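You operate a simulated robot arm through the tools that you are given. There is no shell and no other tool.

You run a simulated robot arm. Do the job below in one go: nothing can be reset, and whatever is moved stays where it is left.

JOB
Wipe the smudge off the white arc in the blue fixture with the teal cloth.
Fine: close both latches first; put the cloth back; the arc stays in the fixture and the white stack stays as it is. What is to be rubbed or washed off counts as gone when no trace of it is left.

It is judged by the outcome, as a careful person would: the job done as asked, and still so three seconds after it is handed in. It fails if anything else is knocked over, pushed out of place, dropped, spilled or broken. Flat cloth is picked up by pressing the open fingertips on it (5 to 10 N) and closing them slowly along it; thin cloth reads only 2 to 8 mm in the jaws.

ROBOT AND FRAMES
A 6-joint arm with a fingered hand, fixed in place. Base frame: the origin is at the foot of the arm, x ahead of it, y to its left, z up. Readings come in m, degrees, newtons and seconds.
It reaches about 1.346 m from its shoulder. Its first joint turns from -149.0 to 149.0 degrees. Payload 3.5 kg.
The TCP is the grasp point between the finger pads, 0.026 m short of the fingertips. In the tool frame z runs along the fingers and y along their closing line. Largest opening 0.132 m; the body of the gripper starts 0.073 m behind the TCP. The gripper is a hand of 4 fingers: y runs from the thumb to the fingers, the wrist lies at [0, 0, -0.234] in the tool frame, and closing takes about 1.5 s.
Orientation is that of the tool frame in the base frame, as a unit quaternion [w, x, y, z]. With the fingers straight down and closing along the base's y, the tool's x points along the base's -x, its y along +y and its z along -z.

CONTROLS
- The arm moves only by the tool step_arm. Its argument "plan" is a list of rows, each a list of 2 entries, a list of its own where there are three numbers: the shift along the base's x, y, z in m, then the turn, a rotation vector about the base's x, y, z in rad. In form: [[[x, y, z], [ax, ay, az]], ...]. A call has 1 to 20 rows; each row is the pose to reach, as a shift and turn from the pose commanded when the call began. "fingers" is the opening in per cent of the stroke, from 0 (shut) to 100 (fully open), set as the call begins (left out, the last holds). Rows are played at 5 a second. More than 0.05 m and 8.6 degrees between two rows, or a gripper value outside its range, and nothing of the call is played. A pose out of reach is approached as far as the arm can. The call stops where the force on the tool passes 40 N (or 10 N more than at its start, if that is more) or the arm is blocked; 0.2 s more then pass. Each finger travels about 0.108 m/s and halts on what it meets, pressing with about 21 N; the grip force reading is that of the motor and also rises with nothing between the fingers. The clock runs only during rows and for 0.2 s after the last one: add rows that repeat a pose to give the fingers time. It gives the time, the measured TCP pose, the force on the tool (base axes), the opening and the grip force at its end, in the units of the frame above (readings bear some noise), with the torque about the TCP (base axes, N m) and any sound that the robot's microphone picked up.
- Cameras (640 x 400 px; columns grow to the right, rows downward): "scene" is fixed at [0.3887, 0.5076, 1.5489]; the picture's right is [-0.91, -0.41, 0.00], its down [-0.21, 0.47, -0.86] and it looks along [0.35, -0.78, -0.52] (base axes); focal length 356 px, centre (320, 200). "wrist" rides on the gripper at [0.068, 0.002, -0.097] in the tool frame; the picture's right is [-0.03, 1.00, 0.00], its down [-0.82, -0.02, -0.58] and it looks along [-0.58, -0.01, 0.82] (tool axes); focal length 270 px, centre (320, 200). There is no depth. A picture from a camera that has moved, and an enlarged one, comes with that camera's place and axes in the base frame and with its lens. The place of the scene camera against the robot may be out by one fixed shift of up to 0.018 m in any direction.
- grab_frame(camera): a new picture of that camera. The clock stands still meanwhile.
- lift_body(by): slides the trunk up (or, below 0, down) by that many m; the arm rides with it, the base frame stays. It gives what a move gives, with no picture.
- curl_fingers(finger1, finger2, finger3, thumb_bend): sets how far each is bent, from 0 (flat) to 100 (curled in); at 30 the hand is open as for a grip, at 70 the pads meet at the TCP. One left out holds its place. A second passes; each finger stops where it meets its share of the squeeze, and holds until it gets a number again. A gripper value or a shape takes the hand back. It gives what a move gives, with no picture; readings hold the bend of each and the force on the fingers (four entries, about 0 where the hand has none), thumb and palm.
- preshape(shape): the hand has 4 fingers and takes this shape, open, in about a second: jaw (thumb against the fingers, like two jaws); tri (thumb and two fingers); tip (a fingertip pinch); poke (one finger out to press); point (the index stretched); flat (the hand flat); cup (the hand cupped); fist (a fist). The gripper value then closes the fingers along that shape, each until it touches; the sizes above hold for jaw. It gives what a move gives, with no picture.
- inspect(camera, box): a new picture of the part [left, top, right, bottom] of that camera's present view, enlarged. The clock stands still meanwhile.
- finish_job(): hands the job in; it is judged then, once.

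Places have to be worked out from the pictures, the camera data and where the tool is seen. Open the gripper and draw the arm clear of the work before you hand the job in, unless the task says otherwise.

The tools are called after "Request:" as a command line: name --argument value ..., lists and objects as JSON in quotes. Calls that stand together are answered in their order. step_arm: Moves the arm, as the interface text tells. Its arguments: {"type":"object","properties":{"plan":{"type":"array"},"fingers":{"type":"number"}},"required":["plan"]} The other tools are called the same way: lift_body (by) slides the trunk up or down; preshape (shape) gives the hand a shape; curl_fingers (finger1, finger2, finger3, thumb_bend) moves the fingers one by one; grab_frame (camera) takes a picture; inspect (camera, box) takes an enlarged picture of a part of a camera's view; finish_job () hands the job in.

At the start:

```text
clock: 0.0
tool_pos: [0.6963, -0.4082, 1.0664]
orientation: [0.0, 0.001, 1.0, 0.0]
contact_force: [0.1, 0.3, 0.0]
moment: [0.01, 0.01, 0.04]
width: 0.132
grip_force: 0.0
shape: jaw
bend: [30.0, 30.0, 30.0, 30.0]
finger forces: [0.0, 0.1, 0.1, 0.0, 0.0, 0.0]
trunk travel left (down, up): [-0.965, 0.005]
```

scene: 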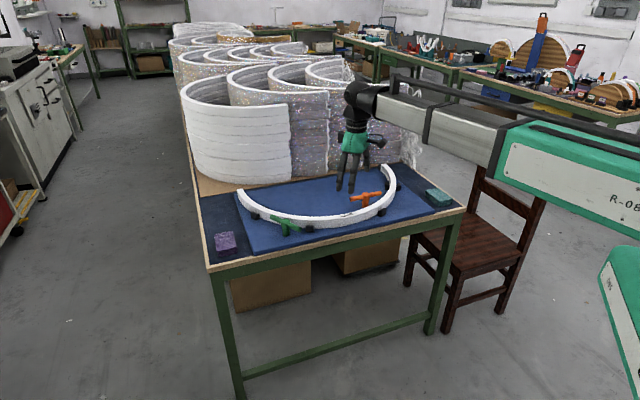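
wrist: 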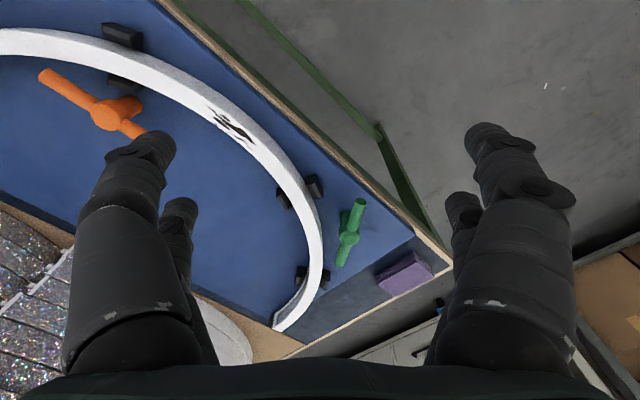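

The scene shows the blue fixture with a white arc, an orange and a green handle (the latches, probably), a teal cloth at the right and a purple one at the left. I take enlarged views to see the details.

Request:
inspect --camera "scene" --box '[190, 150, 350, 250]'

Request:
inspect --camera "scene" --box '[320, 150, 480, 250]'

Request:
inspect --camera "wrist" --box '[0, 0, 320, 200]'

Request:
inspect --camera "wrist" --box '[180, 80, 460, 350]'

```text
4.00 times, centred on (270, 200) of scene
camera zoom: at [0.3887, 0.5076, 1.5489], right [-0.91, -0.41, 0.0], down [-0.21, 0.47, -0.86], along [0.35, -0.78, -0.52], focal length 1422 px, centre (520, 200)
```

zoom: 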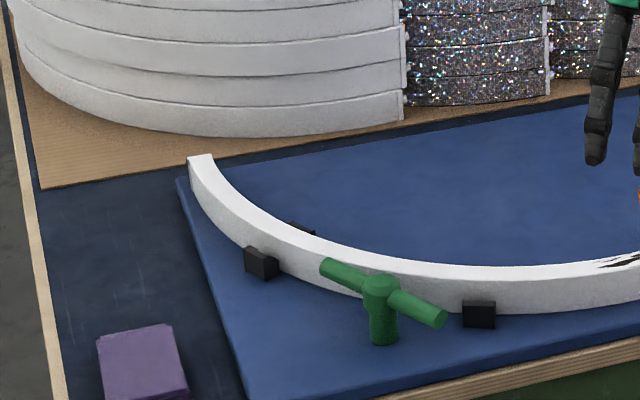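

```text
4.00 times, centred on (400, 200) of scene
camera zoom: at [0.3887, 0.5076, 1.5489], right [-0.91, -0.41, 0.0], down [-0.21, 0.47, -0.86], along [0.35, -0.78, -0.52], focal length 1422 px, centre (0, 200)
```

zoom: 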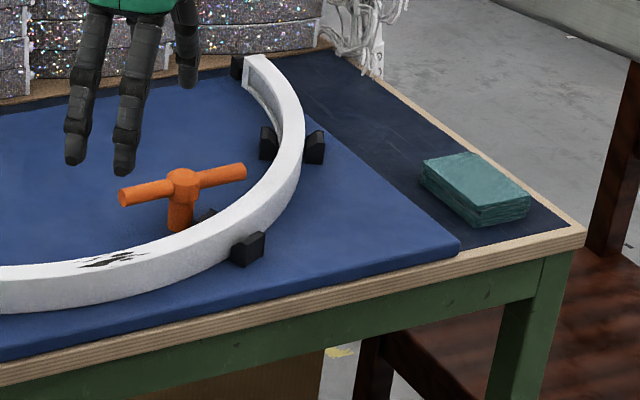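

```text
2.00 times, centred on (160, 100) of wrist
camera zoom: at [0.6278, -0.4079, 1.1634], right [0.03, 1.0, 0.0], down [0.82, -0.02, 0.58], along [0.58, -0.01, -0.82], focal length 541 px, centre (640, 400)
```

zoom: 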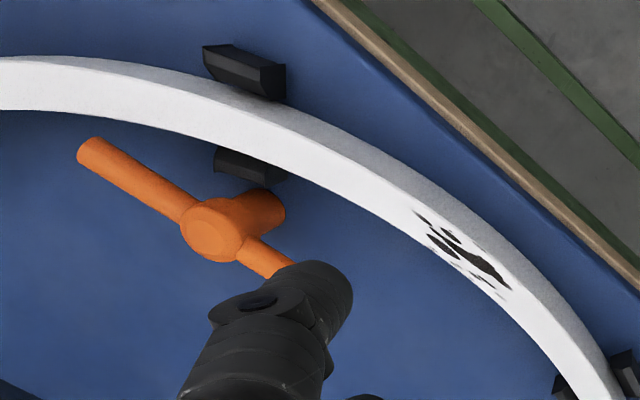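

```text
1.48 times, centred on (320, 215) of wrist
camera zoom: at [0.6278, -0.4079, 1.1634], right [0.03, 1.0, 0.0], down [0.82, -0.02, 0.58], along [0.58, -0.01, -0.82], focal length 400 px, centre (320, 178)
```

zoom: 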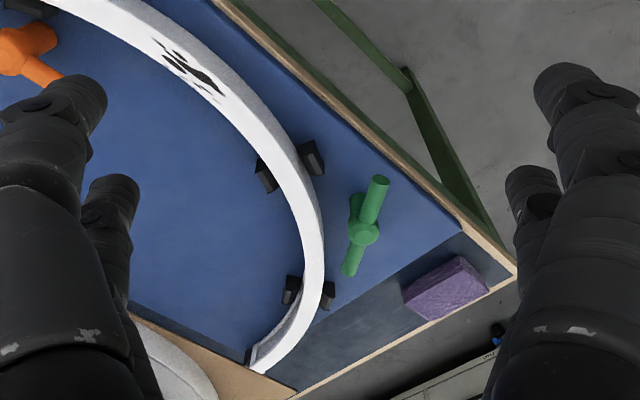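

Triangulating the two views: the arc is a half ring of about 0.33 m radius centred near (0.96, -0.74) with its top at z≈0.835. The smudge is near (0.74, -0.52), the green hub near (0.913, -0.366, 0.85), the orange hub near (0.716, -0.648, 0.85), and the teal cloth near (0.46, -0.82). I move high above for a closer look at the orange latch.

Request:
step_arm --plan '[[[-0.023, -0.04, 0], [0, 0, 0]], [[-0.046, -0.08, 0], [0, 0, 0]], [[-0.069, -0.12, 0], [0, 0, 0]], [[-0.092, -0.16, 0], [0, 0, 0]], [[-0.115, -0.2, 0], [0, 0, 0]], [[-0.138, -0.24, 0], [0, 0, 0]]]'

Request:
grab_frame --camera "wrist"

Request:
grab_frame --camera "scene"

```text
clock: 1.4
tool_pos: [0.5574, -0.6469, 1.0645]
orientation: [0.0, 0.0, 1.0, 0.0]
contact_force: [-0.3, -0.8, 0.2]
moment: [-0.02, 0.0, 0.0]
width: 0.1317
grip_force: 0.1
shape: jaw
bend: [30.0, 30.0, 30.0, 30.0]
finger forces: [0.0, 0.1, 0.0, 0.0, 0.0, 0.0]
trunk travel left (down, up): [-0.965, 0.005]
```

```text
taken
camera wrist: at [0.4891, -0.6474, 1.1633], right [0.03, 1.0, 0.0], down [0.82, -0.02, 0.58], along [0.58, -0.01, -0.82], focal length 270 px, centre (320, 200)
```

wrist: 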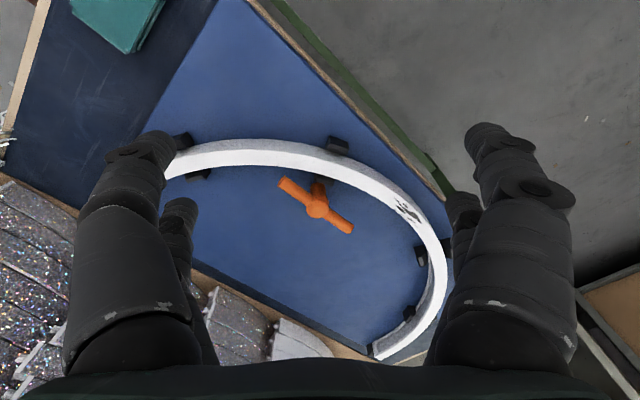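

```text
taken
```

scene: 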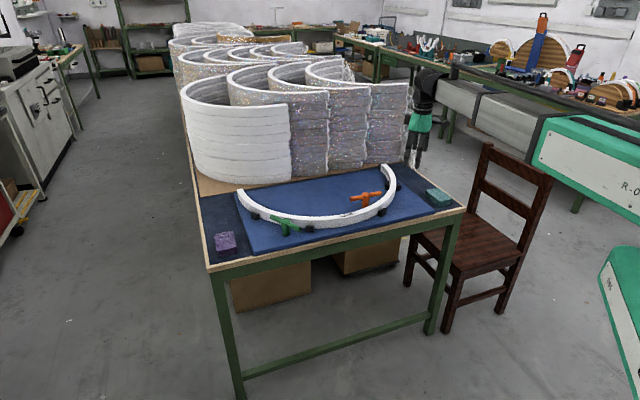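

The orange T-bar is fully visible from here. I enlarge it, plus the arc and the cloth.

Request:
inspect --camera "wrist" --box '[240, 130, 400, 260]'

Request:
inspect --camera "wrist" --box '[20, 0, 180, 100]'

Request:
inspect --camera "scene" --box '[340, 155, 460, 230]'

Request:
inspect --camera "scene" --box '[230, 180, 350, 255]'

```text
3.08 times, centred on (320, 195) of wrist
camera zoom: at [0.4891, -0.6474, 1.1633], right [0.03, 1.0, 0.0], down [0.82, -0.02, 0.58], along [0.58, -0.01, -0.82], focal length 832 px, centre (320, 215)
```

zoom: 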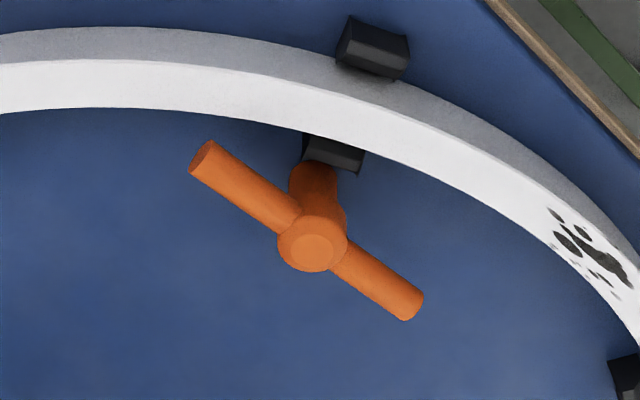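

```text
4.00 times, centred on (100, 50) of wrist
camera zoom: at [0.4891, -0.6474, 1.1633], right [0.03, 1.0, 0.0], down [0.82, -0.02, 0.58], along [0.58, -0.01, -0.82], focal length 1081 px, centre (1200, 800)
```

zoom: 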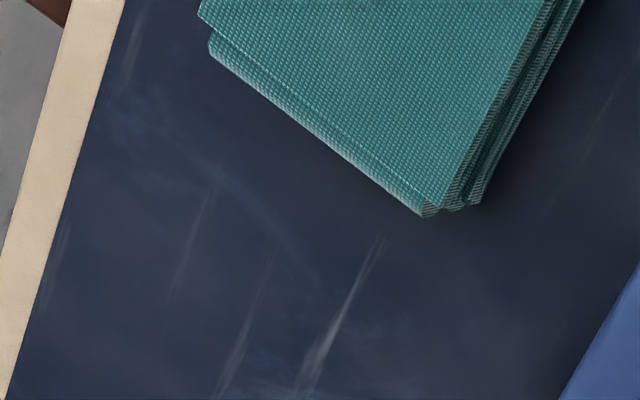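

```text
5.33 times, centred on (400, 192) of scene
camera zoom: at [0.3887, 0.5076, 1.5489], right [-0.91, -0.41, 0.0], down [-0.21, 0.47, -0.86], along [0.35, -0.78, -0.52], focal length 1896 px, centre (-107, 240)
```

zoom: 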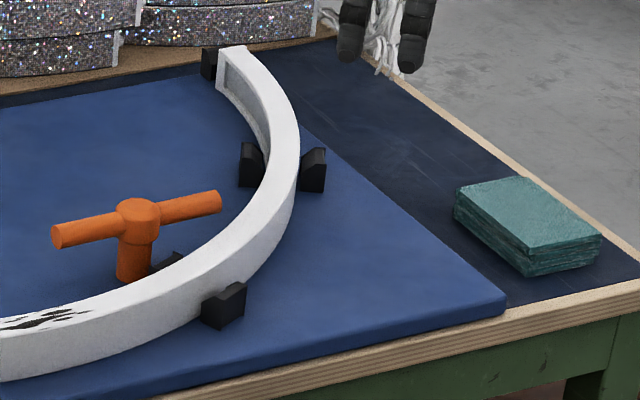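

```text
5.33 times, centred on (290, 218) of scene
camera zoom: at [0.3887, 0.5076, 1.5489], right [-0.91, -0.41, 0.0], down [-0.21, 0.47, -0.86], along [0.35, -0.78, -0.52], focal length 1896 px, centre (480, 107)
```

zoom: 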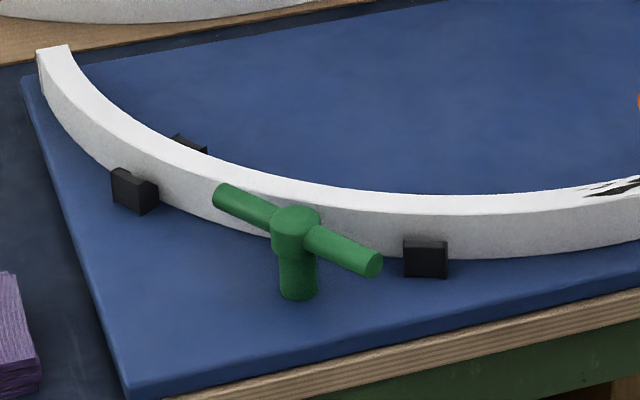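

The orange bar lies at about 46° in the base's xy plane and needs roughly a 66° clockwise turn to lie radially across the arc. The green one seems to need a similar clockwise turn. I try the "poke" shape up here, in the clear, to see whether it makes a slim pusher.

Request:
preshape --shape "poke"

Request:
grab_frame --camera "wrist"

Request:
inspect --camera "scene" --box '[360, 50, 480, 170]'

```text
clock: 2.3
tool_pos: [0.5583, -0.6471, 1.0654]
orientation: [0.0, 0.001, 1.0, 0.0]
contact_force: [-0.2, 0.8, 0.5]
moment: [-0.01, -0.02, -0.01]
width: 0.0001
grip_force: 0.1
shape: poke
bend: [100.0, 100.0, 100.0, 34.0]
finger forces: [0.0, 0.1, 0.1, 0.0, 0.0, 0.1]
trunk travel left (down, up): [-0.965, 0.005]
```

```text
taken
camera wrist: at [0.4893, -0.6466, 1.1634], right [0.03, 1.0, 0.0], down [0.82, -0.02, 0.58], along [0.58, -0.01, -0.82], focal length 270 px, centre (320, 200)
```

wrist: 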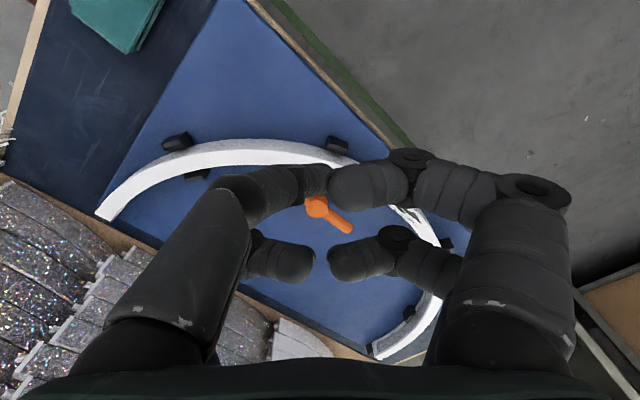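

```text
3.33 times, centred on (420, 110) of scene
camera zoom: at [0.3887, 0.5076, 1.5489], right [-0.91, -0.41, 0.0], down [-0.21, 0.47, -0.86], along [0.35, -0.78, -0.52], focal length 1185 px, centre (-13, 500)
```

zoom: 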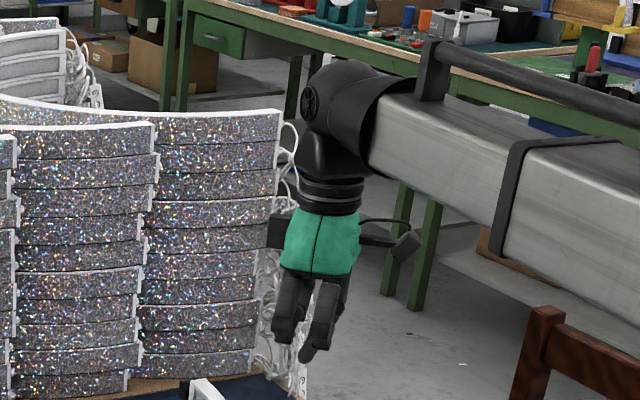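

Poke seems to leave all fingers curled inwards, which is no use as a slim pusher. I check "point".

Request:
preshape --shape "point"

Request:
grab_frame --camera "wrist"

Request:
inspect --camera "scene" --box '[400, 100, 448, 170]'

```text
clock: 3.2
tool_pos: [0.558, -0.6477, 1.066]
orientation: [0.0, 0.0, 1.0, 0.0]
contact_force: [0.6, 0.3, 0.2]
moment: [0.01, -0.02, -0.02]
width: 0.0
grip_force: 0.1
shape: point
bend: [24.0, 99.0, 100.0, 39.0]
finger forces: [0.0, 0.0, 0.0, 0.0, 0.0, 0.1]
trunk travel left (down, up): [-0.965, 0.005]
```

```text
taken
camera wrist: at [0.4893, -0.6466, 1.1634], right [0.03, 1.0, 0.0], down [0.82, -0.02, 0.58], along [0.58, -0.01, -0.82], focal length 270 px, centre (320, 200)
```

wrist: 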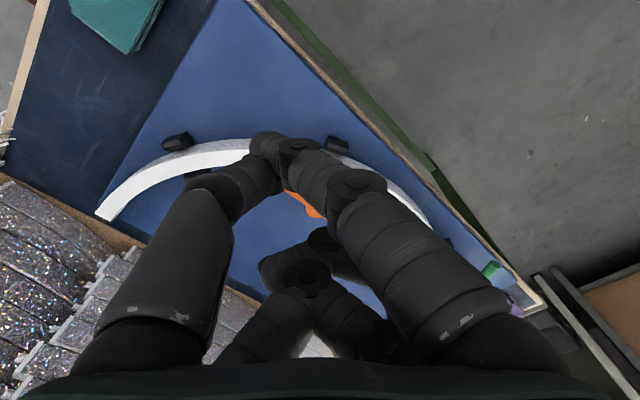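

```text
5.71 times, centred on (424, 135) of scene
camera zoom: at [0.3887, 0.5076, 1.5489], right [-0.91, -0.41, 0.0], down [-0.21, 0.47, -0.86], along [0.35, -0.78, -0.52], focal length 2032 px, centre (-274, 571)
```

zoom: 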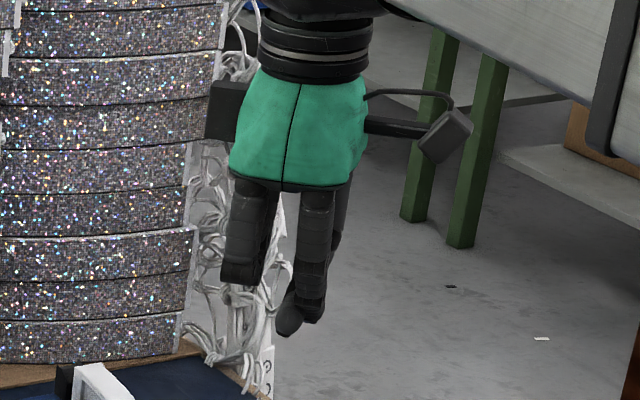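

Point doesn't give a clean straight finger either. I try individual bends: finger 1 straight as in the open jaw, everything else curled in.

Request:
curl_fingers --finger1 30 --finger2 100 --finger3 100 --thumb_bend 100

Request:
grab_frame --camera "wrist"

Request:
inspect --camera "scene" --box '[400, 100, 448, 170]'

```text
clock: 4.2
tool_pos: [0.5578, -0.6482, 1.0657]
orientation: [0.0, 0.0, 1.0, 0.0]
contact_force: [-0.5, -0.6, 0.6]
moment: [-0.02, 0.01, 0.0]
width: 0.0
grip_force: 0.1
shape: fingers
bend: [92.0, 90.0, 100.0, 93.0]
finger forces: [0.0, 0.1, 0.1, 0.0, 0.0, 0.0]
trunk travel left (down, up): [-0.965, 0.005]
```

```text
taken
camera wrist: at [0.4892, -0.6468, 1.1634], right [0.03, 1.0, 0.0], down [0.82, -0.02, 0.58], along [0.58, -0.01, -0.82], focal length 270 px, centre (320, 200)
```

wrist: 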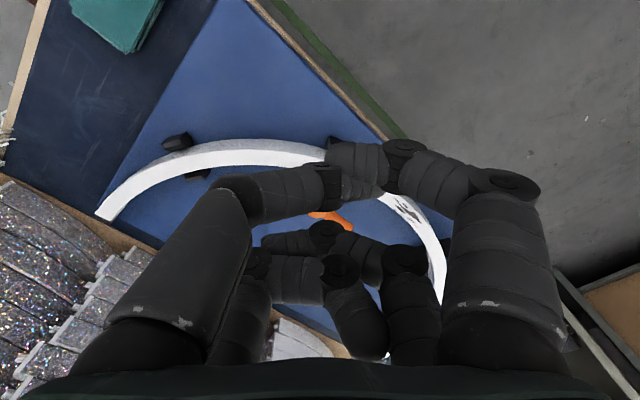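

```text
5.71 times, centred on (424, 135) of scene
camera zoom: at [0.3887, 0.5076, 1.5489], right [-0.91, -0.41, 0.0], down [-0.21, 0.47, -0.86], along [0.35, -0.78, -0.52], focal length 2032 px, centre (-274, 571)
```

zoom: 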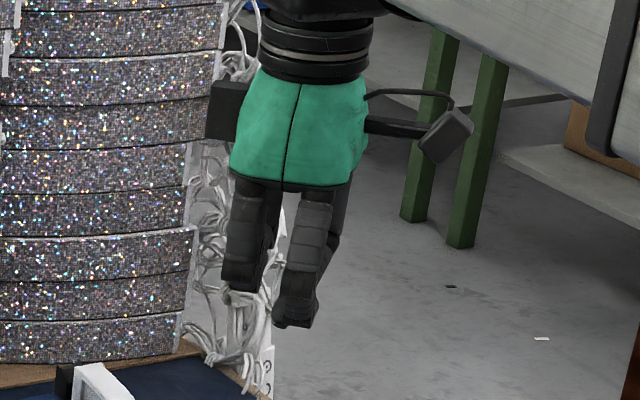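

Finger 1 reads 92 although I asked for 30, so the fingers may be hindering each other. I open everything to the jaw shape again and check what comes back.

Request:
preshape --shape "jaw"

Request:
curl_fingers --finger1 30 --finger2 30 --finger3 30 --thumb_bend 100

Request:
grab_frame --camera "wrist"

Request:
inspect --camera "scene" --box '[400, 100, 448, 170]'

```text
clock: 5.1
tool_pos: [0.5574, -0.6478, 1.0666]
orientation: [0.0, 0.0, 1.0, 0.001]
contact_force: [-0.3, 0.0, -0.6]
moment: [0.02, 0.02, -0.01]
width: 0.1319
grip_force: 0.0
shape: jaw
bend: [30.0, 30.0, 30.0, 30.0]
finger forces: [0.0, 0.0, 0.0, 0.0, 0.0, 0.0]
trunk travel left (down, up): [-0.965, 0.005]
```

```text
clock: 6.1
tool_pos: [0.5581, -0.6471, 1.0654]
orientation: [0.0, 0.0, 1.0, 0.0]
contact_force: [-0.6, 0.0, -0.1]
moment: [-0.03, 0.0, 0.03]
width: 0.0456
grip_force: 0.2
shape: fingers
bend: [30.0, 30.0, 30.0, 100.0]
finger forces: [0.1, 0.0, 0.1, 0.0, 0.1, 0.1]
trunk travel left (down, up): [-0.965, 0.005]
```

```text
taken
camera wrist: at [0.4892, -0.6468, 1.1634], right [0.03, 1.0, 0.0], down [0.82, -0.02, 0.58], along [0.58, -0.01, -0.82], focal length 270 px, centre (320, 200)
```

wrist: 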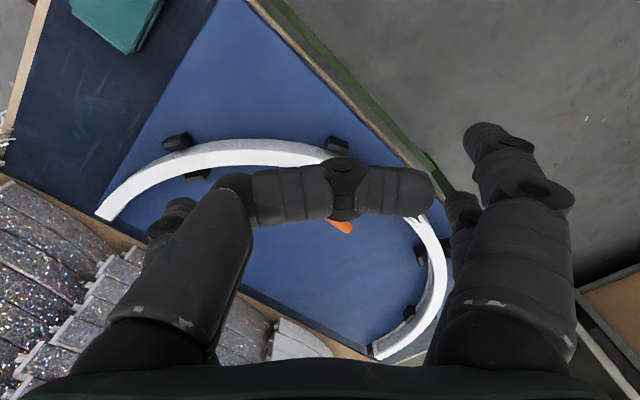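

```text
5.71 times, centred on (424, 135) of scene
camera zoom: at [0.3887, 0.5076, 1.5489], right [-0.91, -0.41, 0.0], down [-0.21, 0.47, -0.86], along [0.35, -0.78, -0.52], focal length 2032 px, centre (-274, 571)
```

zoom: 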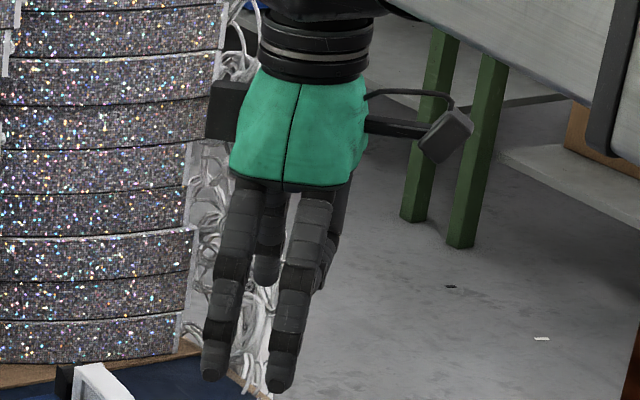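

The thumb is the front-left digit in the wrist view, and it curled as asked. Now I curl fingers 2 and 3 while finger 1 stays straight.

Request:
curl_fingers --finger2 100

Request:
grab_frame --camera "wrist"

Request:
curl_fingers --finger3 100

Request:
grab_frame --camera "wrist"

Request:
inspect --camera "scene" --box '[400, 100, 448, 170]'

```text
clock: 7.1
tool_pos: [0.5568, -0.6477, 1.0667]
orientation: [0.0, 0.001, 1.0, 0.0]
contact_force: [1.2, 0.5, 0.6]
moment: [-0.01, -0.02, 0.01]
width: 0.0453
grip_force: 0.1
shape: fingers
bend: [30.0, 100.0, 30.0, 100.0]
finger forces: [0.1, 0.1, 0.0, 0.0, 0.0, 0.1]
trunk travel left (down, up): [-0.965, 0.005]
```

```text
taken
camera wrist: at [0.4892, -0.6468, 1.1634], right [0.03, 1.0, 0.0], down [0.82, -0.02, 0.58], along [0.58, -0.01, -0.82], focal length 270 px, centre (320, 200)
```

wrist: 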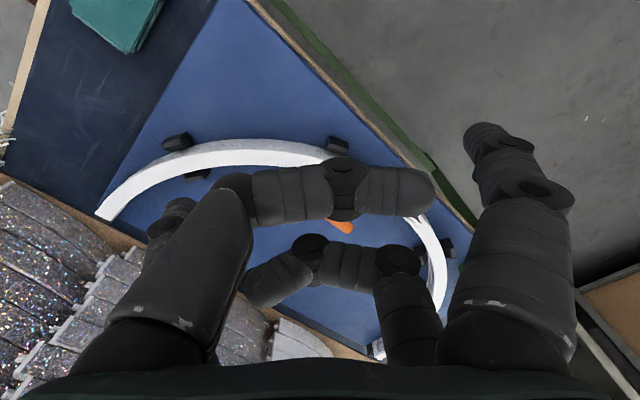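

```text
clock: 8.1
tool_pos: [0.5581, -0.6474, 1.0654]
orientation: [0.0, -0.001, 1.0, 0.0]
contact_force: [-0.3, 0.4, -0.3]
moment: [-0.02, 0.02, 0.0]
width: 0.0455
grip_force: 0.0
shape: fingers
bend: [30.0, 100.0, 87.0, 100.0]
finger forces: [0.1, 0.0, 0.0, 0.1, 0.0, 0.0]
trunk travel left (down, up): [-0.965, 0.005]
```

```text
taken
camera wrist: at [0.4892, -0.6468, 1.1634], right [0.03, 1.0, 0.0], down [0.82, -0.02, 0.58], along [0.58, -0.01, -0.82], focal length 270 px, centre (320, 200)
```

wrist: 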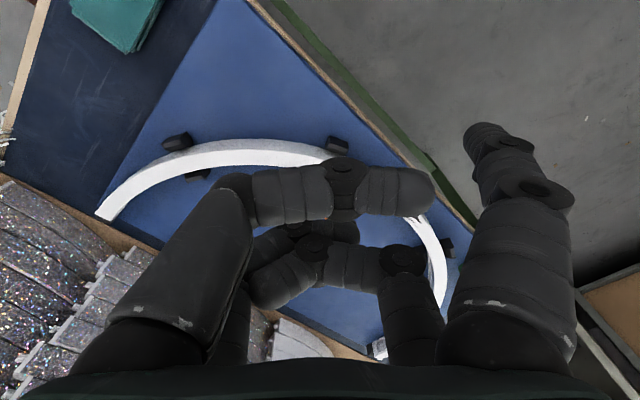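

```text
5.71 times, centred on (424, 135) of scene
camera zoom: at [0.3887, 0.5076, 1.5489], right [-0.91, -0.41, 0.0], down [-0.21, 0.47, -0.86], along [0.35, -0.78, -0.52], focal length 2032 px, centre (-274, 571)
```

zoom: 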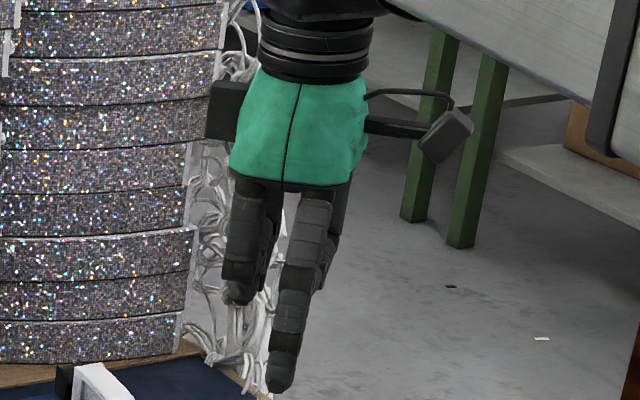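

Finger 1 alone now sticks straight down, about 0.06 m below the curled ones, at roughly (-0.017, +0.079) from the TCP in base axes. That makes a slim pusher, so I bring it beside the inner end of the orange bar, staying above it for now.

Request:
step_arm --plan '[[[0.046, -0.005, 0], [0, 0, 0]], [[0.092, -0.01, 0], [0, 0, 0]], [[0.138, -0.014, 0], [0, 0, 0]], [[0.185, -0.019, 0], [0, 0, 0]], [[0.185, -0.019, -0.045], [0, 0, 0]], [[0.185, -0.019, -0.09], [0, 0, 0]], [[0.185, -0.019, -0.135], [0, 0, 0]]]'

Request:
grab_frame --camera "wrist"

Request:
inspect --camera "scene" --box '[290, 120, 450, 230]'

```text
clock: 9.7
tool_pos: [0.7422, -0.6653, 1.0658]
orientation: [-0.001, 0.0, 1.0, 0.0]
contact_force: [0.1, -0.9, -0.8]
moment: [0.0, 0.01, -0.01]
width: 0.0455
grip_force: 0.1
shape: fingers
bend: [30.0, 100.0, 87.0, 100.0]
finger forces: [0.1, 0.1, 0.0, 0.0, 0.0, 0.1]
out of reach, approached as far as the arm can: row 5, 6, 7
trunk travel left (down, up): [-0.965, 0.005]
```

```text
taken
camera wrist: at [0.6742, -0.6642, 1.1632], right [0.03, 1.0, 0.0], down [0.82, -0.02, 0.58], along [0.58, -0.01, -0.82], focal length 270 px, centre (320, 200)
```

wrist: 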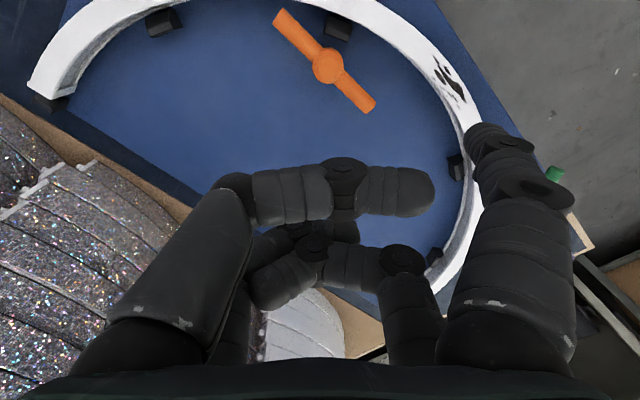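

```text
3.64 times, centred on (370, 175) of scene
camera zoom: at [0.3887, 0.5076, 1.5489], right [-0.91, -0.41, 0.0], down [-0.21, 0.47, -0.86], along [0.35, -0.78, -0.52], focal length 1293 px, centre (138, 291)
```

zoom: 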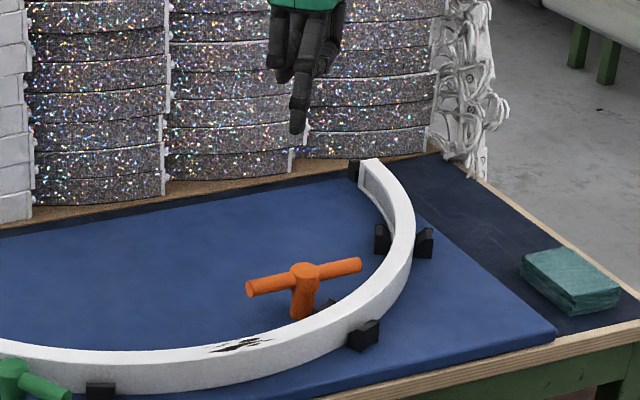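

The straight-down reach ends here because the arm sits too high, so the trunk has to come down. I lower it 0.12 m, which leaves the fingertip still well above the bar, and look again.

Request:
lift_body --by -0.12

Request:
grab_frame --camera "scene"

Request:
grab_frame --camera "wrist"

```text
clock: 11.2
tool_pos: [0.7422, -0.6658, 0.9469]
orientation: [-0.001, 0.0, 1.0, -0.001]
contact_force: [1.0, -0.2, -0.2]
moment: [0.03, -0.04, 0.05]
width: 0.0456
grip_force: 0.0
shape: fingers
bend: [30.0, 100.0, 87.0, 100.0]
finger forces: [0.1, 0.0, 0.0, 0.0, 0.0, 0.0]
trunk travel left (down, up): [-0.845, 0.125]
```

```text
taken
```

scene: 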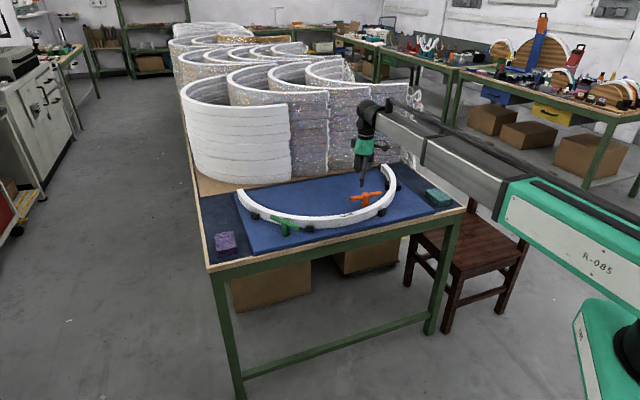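

```text
taken
camera wrist: at [0.674, -0.664, 1.0435], right [0.03, 1.0, 0.0], down [0.82, -0.02, 0.58], along [0.58, -0.01, -0.82], focal length 270 px, centre (320, 200)
```

wrist: 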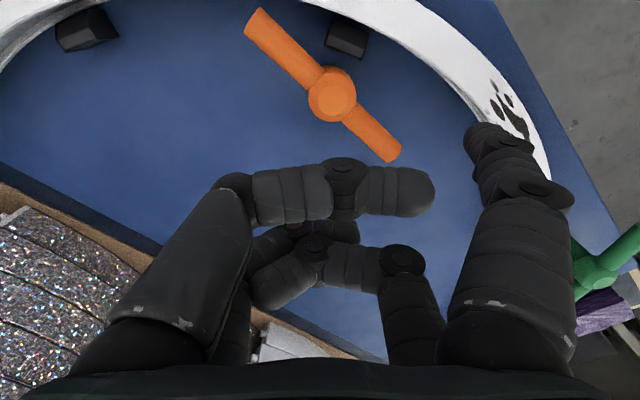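

By wrist parallax the hub is near (0.723, -0.656) with its top at z≈0.853. The curled thumb would pass only just above it in this attitude. I turn the hand 90° about the vertical, so that it lies on the far (+x) side of the pushing finger, and shift it there while still high.

Request:
step_arm --plan '[[[0.0057, 0.0086, 0], [0, 0, 0.1428]], [[0.0113, 0.0173, 0], [0, 0, 0.2856]], [[0.017, 0.0259, 0], [0, 0, 0.4284]], [[0.0226, 0.0345, 0], [0, 0, 0.5712]], [[0.0283, 0.0432, 0], [0, 0, 0.714]], [[0.0339, 0.0518, 0], [0, 0, 0.8568]], [[0.0396, 0.0605, 0], [0, 0, 0.9996]], [[0.0452, 0.0691, 0], [0, 0, 1.1424]], [[0.0509, 0.0777, 0], [0, 0, 1.2852]], [[0.0565, 0.0864, 0], [0, 0, 1.428]], [[0.062, 0.095, 0], [0, 0, 1.5708]]]'

Request:
grab_frame --camera "wrist"

Request:
inspect --camera "scene" --box '[290, 120, 450, 230]'

```text
clock: 13.6
tool_pos: [0.8734, -0.4405, 0.9475]
orientation: [-0.032, -0.465, 0.884, -0.035]
contact_force: [5.5, 8.1, 1.0]
moment: [-0.84, 0.49, -0.06]
width: 0.0456
grip_force: 0.1
shape: fingers
bend: [30.0, 100.0, 87.0, 100.0]
finger forces: [0.0, 0.1, 0.0, 0.0, 0.1, 0.0]
out of reach, approached as far as the arm can: row 6, 7, 8, 9, 10, 11
trunk travel left (down, up): [-0.845, 0.125]
```

```text
taken
camera wrist: at [0.8349, -0.487, 1.0502], right [-0.81, 0.59, -0.04], down [0.49, 0.71, 0.5], along [0.32, 0.39, -0.86], focal length 270 px, centre (320, 200)
```

wrist: 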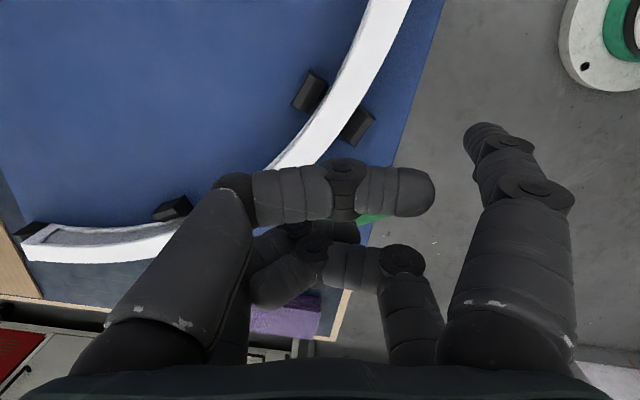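

```text
3.64 times, centred on (370, 175) of scene
camera zoom: at [0.3887, 0.5076, 1.5489], right [-0.91, -0.41, 0.0], down [-0.21, 0.47, -0.86], along [0.35, -0.78, -0.52], focal length 1293 px, centre (138, 291)
```

zoom: 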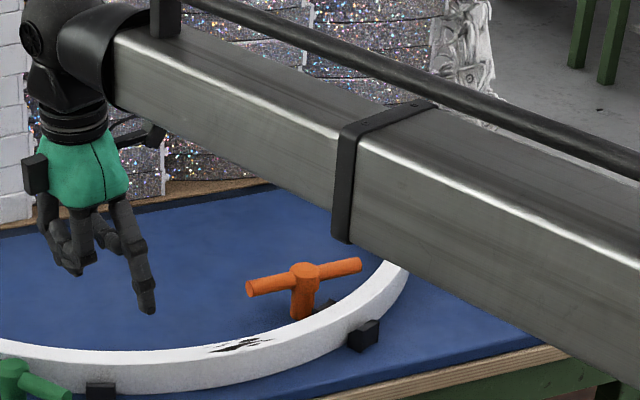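

The wrist can't yaw that far: past about +45° the solver drifted to a tilted pose, but nothing was touched. I turn back gradually and rise a little, then read where the commanded pose really is.

Request:
step_arm --plan '[[[0, 0, 0.01], [0, 0, -0.14]], [[0, 0, 0.02], [0, 0, -0.28]], [[0, 0, 0.03], [0, 0, -0.42]], [[0, 0, 0.04], [0, 0, -0.56]], [[0, 0, 0.04], [0, 0, -0.7]], [[0, 0, 0.04], [0, 0, -0.84]]]'

```text
clock: 15.0
tool_pos: [0.8834, -0.423, 0.9469]
orientation: [-0.041, -0.075, 0.996, -0.02]
contact_force: [0.8, 0.3, 0.7]
moment: [0.01, 0.02, 0.02]
width: 0.0456
grip_force: 0.1
shape: fingers
bend: [30.0, 100.0, 87.0, 100.0]
finger forces: [0.0, 0.1, 0.1, 0.0, 0.0, 0.0]
out of reach, approached as far as the arm can: row 1, 2, 3, 4, 5, 6
trunk travel left (down, up): [-0.845, 0.125]
```

The height didn't change at all when I asked for it. The arm seems to move only in the horizontal plane, with height set by the trunk, so I'll use the trunk for z from here on. First I straighten the hand to vertical at yaw 0.

Request:
step_arm --plan '[[[0, 0, 0], [0.02, -0.041, -0.075]], [[0, 0, 0], [0.04, -0.082, -0.15]], [[0, 0, 0], [0.04, -0.082, -0.15]]]'

```text
clock: 15.8
tool_pos: [0.8839, -0.4241, 0.9467]
orientation: [0.0, -0.002, 1.0, 0.001]
contact_force: [0.6, 0.7, -0.2]
moment: [0.02, -0.01, -0.01]
width: 0.0459
grip_force: 0.0
shape: fingers
bend: [30.0, 100.0, 87.0, 100.0]
finger forces: [0.0, 0.1, 0.1, 0.0, 0.0, 0.0]
trunk travel left (down, up): [-0.845, 0.125]
```

The hand is straight again at (0.884, -0.424, 0.947). I take a picture here, close to the green latch, to pin down its place.

Request:
grab_frame --camera "wrist"

Request:
inspect --camera "scene" --box '[230, 140, 390, 250]'

```text
taken
camera wrist: at [0.8151, -0.4231, 1.0435], right [0.02, 1.0, 0.0], down [0.82, -0.02, 0.58], along [0.58, -0.01, -0.82], focal length 270 px, centre (320, 200)
```

wrist: 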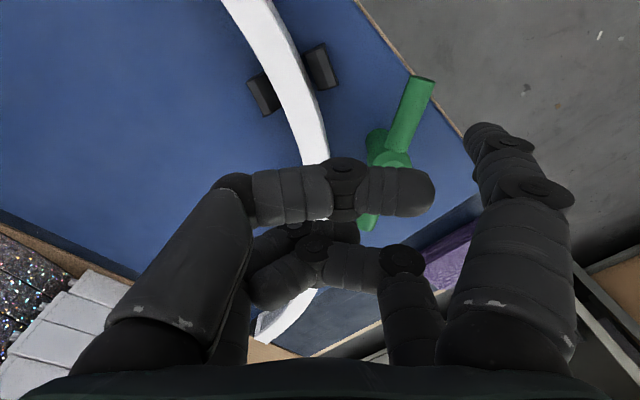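

```text
3.64 times, centred on (310, 195) of scene
camera zoom: at [0.3887, 0.5076, 1.5489], right [-0.91, -0.41, 0.0], down [-0.21, 0.47, -0.86], along [0.35, -0.78, -0.52], focal length 1293 px, centre (356, 218)
```

zoom: 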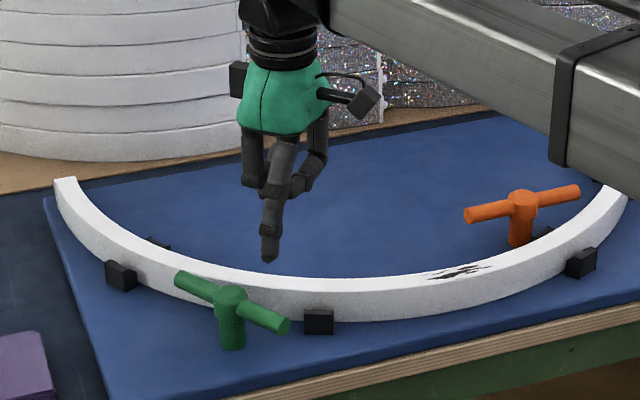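

Two wrist views agree on the green hub at about (0.926, -0.367), its bar at z≈0.844 and angle 169°, so it needs a clockwise turn of about 73°. I turn the hand towards yaw -90° in small instalments so that finger 1 can go between the bar's near end and the arc.

Request:
step_arm --plan '[[[-0.008, 0.002, 0], [0, 0, -0.14]], [[-0.016, 0.004, 0], [0, 0, -0.28]], [[-0.024, 0.005, 0], [0, 0, -0.42]], [[-0.032, 0.007, 0], [0, 0, -0.56]], [[-0.04, 0.008, 0], [0, 0, -0.7]]]'

```text
clock: 17.0
tool_pos: [0.8465, -0.4166, 0.9465]
orientation: [-0.001, 0.342, 0.94, 0.001]
contact_force: [1.4, 0.2, 0.1]
moment: [0.01, 0.02, 0.0]
width: 0.0456
grip_force: 0.1
shape: fingers
bend: [30.0, 100.0, 87.0, 100.0]
finger forces: [0.1, 0.1, 0.0, 0.1, 0.0, 0.0]
out of reach, approached as far as the arm can: row 4, 5
trunk travel left (down, up): [-0.845, 0.125]
```

The yaw of -40° was reached to within 3 mm, but rows were flagged as out of reach. I look at the whole scene to understand the arm's posture before going on.

Request:
grab_frame --camera "scene"

Request:
inspect --camera "scene" --box '[260, 60, 640, 300]'

```text
taken
```

scene: 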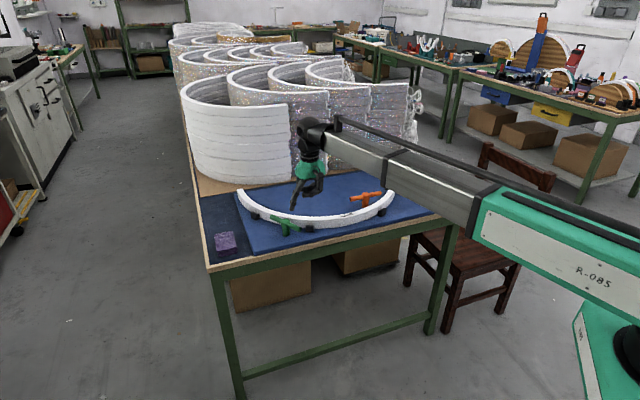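

```text
1.67 times, centred on (450, 180) of scene
camera zoom: at [0.3887, 0.5076, 1.5489], right [-0.91, -0.41, 0.0], down [-0.21, 0.47, -0.86], along [0.35, -0.78, -0.52], focal length 593 px, centre (103, 233)
```

zoom: 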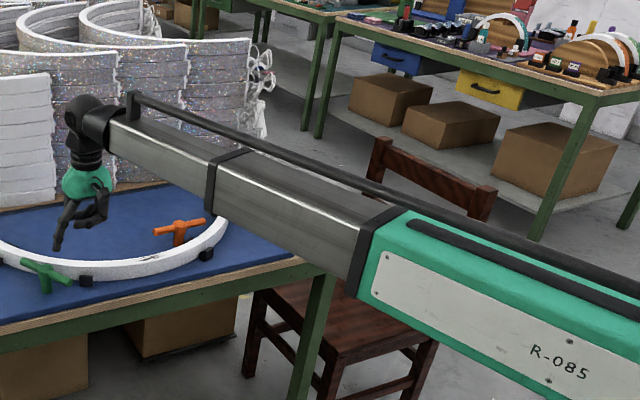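

The arm turns out to be a telescoping boom with a wrist, so height really does come only from the trunk. I test a further small turn in place to see where the yaw limit lies.

Request:
step_arm --plan '[[[0, 0, 0], [0, 0, 0]], [[0, 0, 0], [0, 0, -0.1]], [[0, 0, 0], [0, 0, -0.2]], [[0, 0, 0], [0, 0, -0.2]]]'

```text
clock: 18.0
tool_pos: [0.8463, -0.4152, 0.9459]
orientation: [0.0, 0.433, 0.901, 0.001]
contact_force: [0.2, 1.2, 0.9]
moment: [-0.01, 0.0, -0.01]
width: 0.0455
grip_force: 0.0
shape: fingers
bend: [30.0, 100.0, 87.0, 100.0]
finger forces: [0.0, 0.0, 0.0, 0.0, 0.1, 0.1]
trunk travel left (down, up): [-0.845, 0.125]
```

The yaw turns freely to -51° with no flag, so the flag came from the shift. I continue the turn and try the remaining x shift slowly.

Request:
step_arm --plan '[[[-0.01, 0, 0], [0, 0, -0.1]], [[-0.02, 0, 0], [0, 0, -0.2]], [[-0.03, 0.004, 0], [0, 0, -0.3]], [[-0.04, 0.007, 0], [0, 0, -0.4]], [[-0.04, 0.007, 0], [0, 0, -0.4]]]'

```text
clock: 19.2
tool_pos: [0.804, -0.4091, 0.9465]
orientation: [0.0, 0.604, 0.797, 0.002]
contact_force: [-0.1, -0.4, -0.2]
moment: [0.03, 0.03, 0.0]
width: 0.0454
grip_force: 0.1
shape: fingers
bend: [30.0, 100.0, 87.0, 100.0]
finger forces: [0.0, 0.1, 0.1, 0.0, 0.0, 0.0]
trunk travel left (down, up): [-0.845, 0.125]
```

That worked with no flags, and yaw is now -74°. I finish the turn to -90° and move finger 1 over its start point, adding a tiny downward request at the end to settle the z question.

Request:
step_arm --plan '[[[-0.004, 0.001, 0], [0, 0, -0.1]], [[-0.008, 0.003, 0], [0, 0, -0.2]], [[-0.011, 0.004, 0], [0, 0, -0.274]], [[-0.011, 0.004, 0], [0, 0, -0.274]], [[-0.011, 0.004, -0.01], [0, 0, -0.274]], [[-0.011, 0.004, -0.01], [0, 0, -0.274]]]'

Request:
grab_frame --camera "wrist"

Request:
inspect --camera "scene" --box '[230, 140, 390, 250]'

```text
clock: 20.6
tool_pos: [0.7946, -0.4048, 0.9468]
orientation: [0.0, 0.707, 0.707, 0.002]
contact_force: [0.2, 0.6, 0.6]
moment: [0.02, 0.0, -0.01]
width: 0.0453
grip_force: 0.1
shape: fingers
bend: [30.0, 100.0, 87.0, 100.0]
finger forces: [0.0, 0.0, 0.0, 0.1, 0.0, 0.0]
out of reach, approached as far as the arm can: row 5, 6
trunk travel left (down, up): [-0.845, 0.125]
```

```text
taken
camera wrist: at [0.7961, -0.3377, 1.0435], right [1.0, -0.02, 0.0], down [-0.02, -0.82, 0.58], along [-0.01, -0.58, -0.82], focal length 270 px, centre (320, 200)
```

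wrist: 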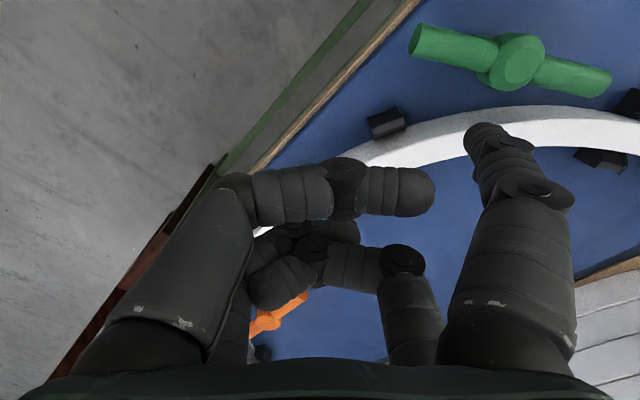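

```text
3.64 times, centred on (310, 195) of scene
camera zoom: at [0.3887, 0.5076, 1.5489], right [-0.91, -0.41, 0.0], down [-0.21, 0.47, -0.86], along [0.35, -0.78, -0.52], focal length 1293 px, centre (356, 218)
```

zoom: 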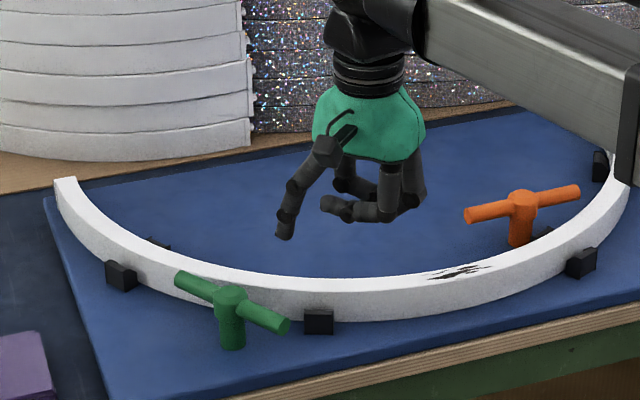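

Vertical motion by the arm is confirmed impossible, so z comes from the trunk alone. Finger 1 is at (0.873, -0.387), midway between the green bar and the black block, so I lower the trunk 0.07 m and check.

Request:
lift_body --by -0.07

Request:
grab_frame --camera "wrist"

Request:
inspect --camera "scene" --box '[230, 160, 350, 250]'

```text
clock: 21.7
tool_pos: [0.7951, -0.4047, 0.8761]
orientation: [-0.001, 0.706, 0.708, 0.001]
contact_force: [0.4, 0.4, 0.0]
moment: [0.0, 0.05, -0.04]
width: 0.0455
grip_force: 0.0
shape: fingers
bend: [30.0, 100.0, 87.0, 100.0]
finger forces: [0.0, 0.0, 0.0, 0.0, 0.0, 0.0]
trunk travel left (down, up): [-0.775, 0.195]
```

```text
taken
camera wrist: at [0.796, -0.3377, 0.9735], right [1.0, -0.02, 0.0], down [-0.02, -0.82, 0.58], along [-0.01, -0.58, -0.82], focal length 270 px, centre (320, 200)
```

wrist: 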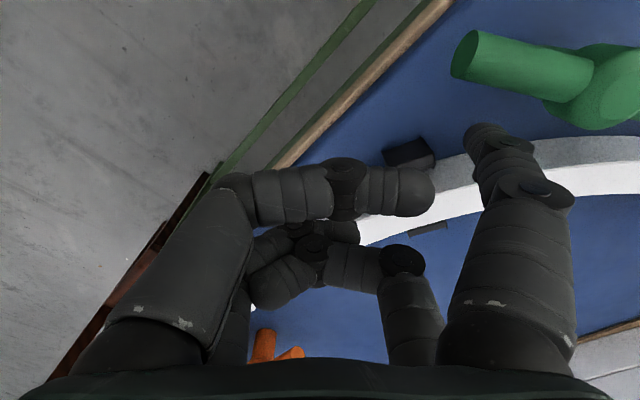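

```text
4.44 times, centred on (290, 205) of scene
camera zoom: at [0.3887, 0.5076, 1.5489], right [-0.91, -0.41, 0.0], down [-0.21, 0.47, -0.86], along [0.35, -0.78, -0.52], focal length 1580 px, centre (453, 178)
```

zoom: 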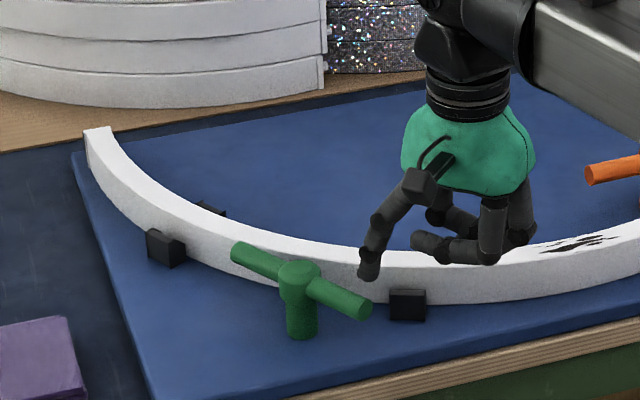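

The tip is at z≈0.850 and the curled digits are about 0.045 m above it, so there is room over the arc (top ≈0.838). I lower a further 0.027 m so the fingertip passes below the bar.

Request:
lift_body --by -0.027

Request:
inspect --camera "scene" --box '[230, 160, 350, 250]'

Request:
grab_frame --camera "wrist"

```text
clock: 22.4
tool_pos: [0.7946, -0.4057, 0.8488]
orientation: [0.0, 0.706, 0.708, 0.001]
contact_force: [-0.5, -1.1, 0.5]
moment: [-0.01, -0.03, -0.04]
width: 0.0457
grip_force: 0.1
shape: fingers
bend: [30.0, 100.0, 87.0, 100.0]
finger forces: [0.0, 0.1, 0.0, 0.0, 0.0, 0.0]
trunk travel left (down, up): [-0.748, 0.222]
```

```text
4.44 times, centred on (290, 205) of scene
camera zoom: at [0.3887, 0.5076, 1.5489], right [-0.91, -0.41, 0.0], down [-0.21, 0.47, -0.86], along [0.35, -0.78, -0.52], focal length 1580 px, centre (453, 178)
```

zoom: 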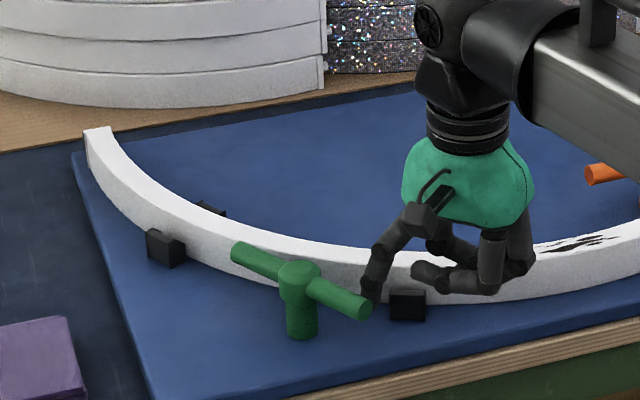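

```text
taken
camera wrist: at [0.7961, -0.3377, 0.9465], right [1.0, -0.02, 0.0], down [-0.02, -0.82, 0.58], along [-0.01, -0.58, -0.82], focal length 270 px, centre (320, 200)
```

wrist: 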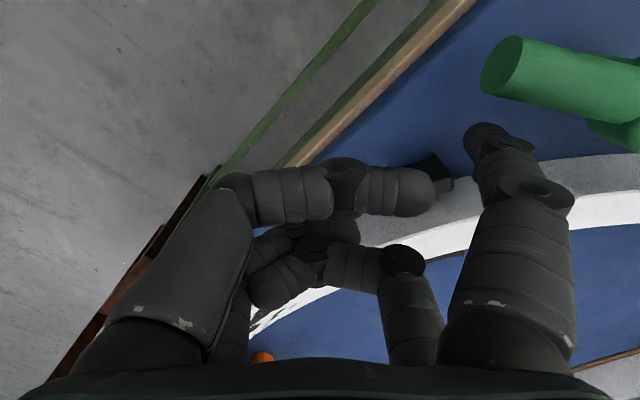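

The scene view shows the fingertip standing between the arc and the green bar's near end, below bar height. I now push that end outwards (+y) in an arc around the hub, going halfway first.

Request:
step_arm --plan '[[[-0.0006, 0.005, 0], [0, 0, 0]], [[-0.0006, 0.01, 0], [0, 0, 0]], [[-0.0013, 0.0184, 0], [0, 0, 0]], [[-0.0007, 0.0268, 0], [0, 0, 0]], [[0.0012, 0.035, 0], [0, 0, 0]], [[0.0044, 0.0429, 0], [0, 0, 0]]]'

Request:
inspect --camera "scene" --box '[230, 160, 350, 250]'

Request:
grab_frame --camera "wrist"

```text
clock: 23.8
tool_pos: [0.8001, -0.3606, 0.8493]
orientation: [0.0, 0.706, 0.708, 0.001]
contact_force: [0.2, -0.3, 0.6]
moment: [-0.02, 0.01, 0.03]
width: 0.0455
grip_force: 0.0
shape: fingers
bend: [30.0, 100.0, 87.0, 100.0]
finger forces: [0.0, 0.0, 0.0, 0.0, 0.1, 0.1]
trunk travel left (down, up): [-0.748, 0.222]
```

```text
4.44 times, centred on (290, 205) of scene
camera zoom: at [0.3887, 0.5076, 1.5489], right [-0.91, -0.41, 0.0], down [-0.21, 0.47, -0.86], along [0.35, -0.78, -0.52], focal length 1580 px, centre (453, 178)
```

zoom: 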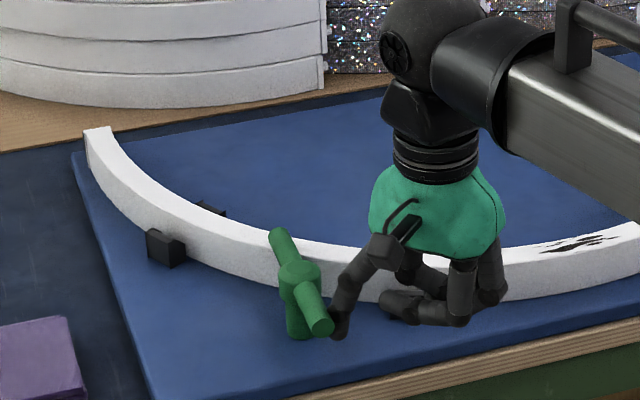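

```text
taken
camera wrist: at [0.8006, -0.293, 0.9465], right [1.0, -0.02, 0.0], down [-0.02, -0.82, 0.58], along [-0.01, -0.58, -0.82], focal length 270 px, centre (320, 200)
```

wrist: 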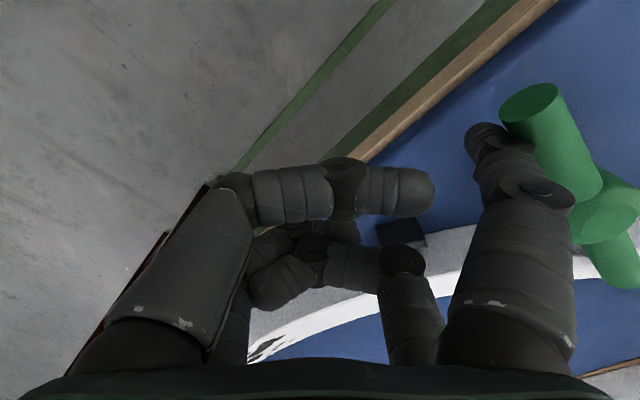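

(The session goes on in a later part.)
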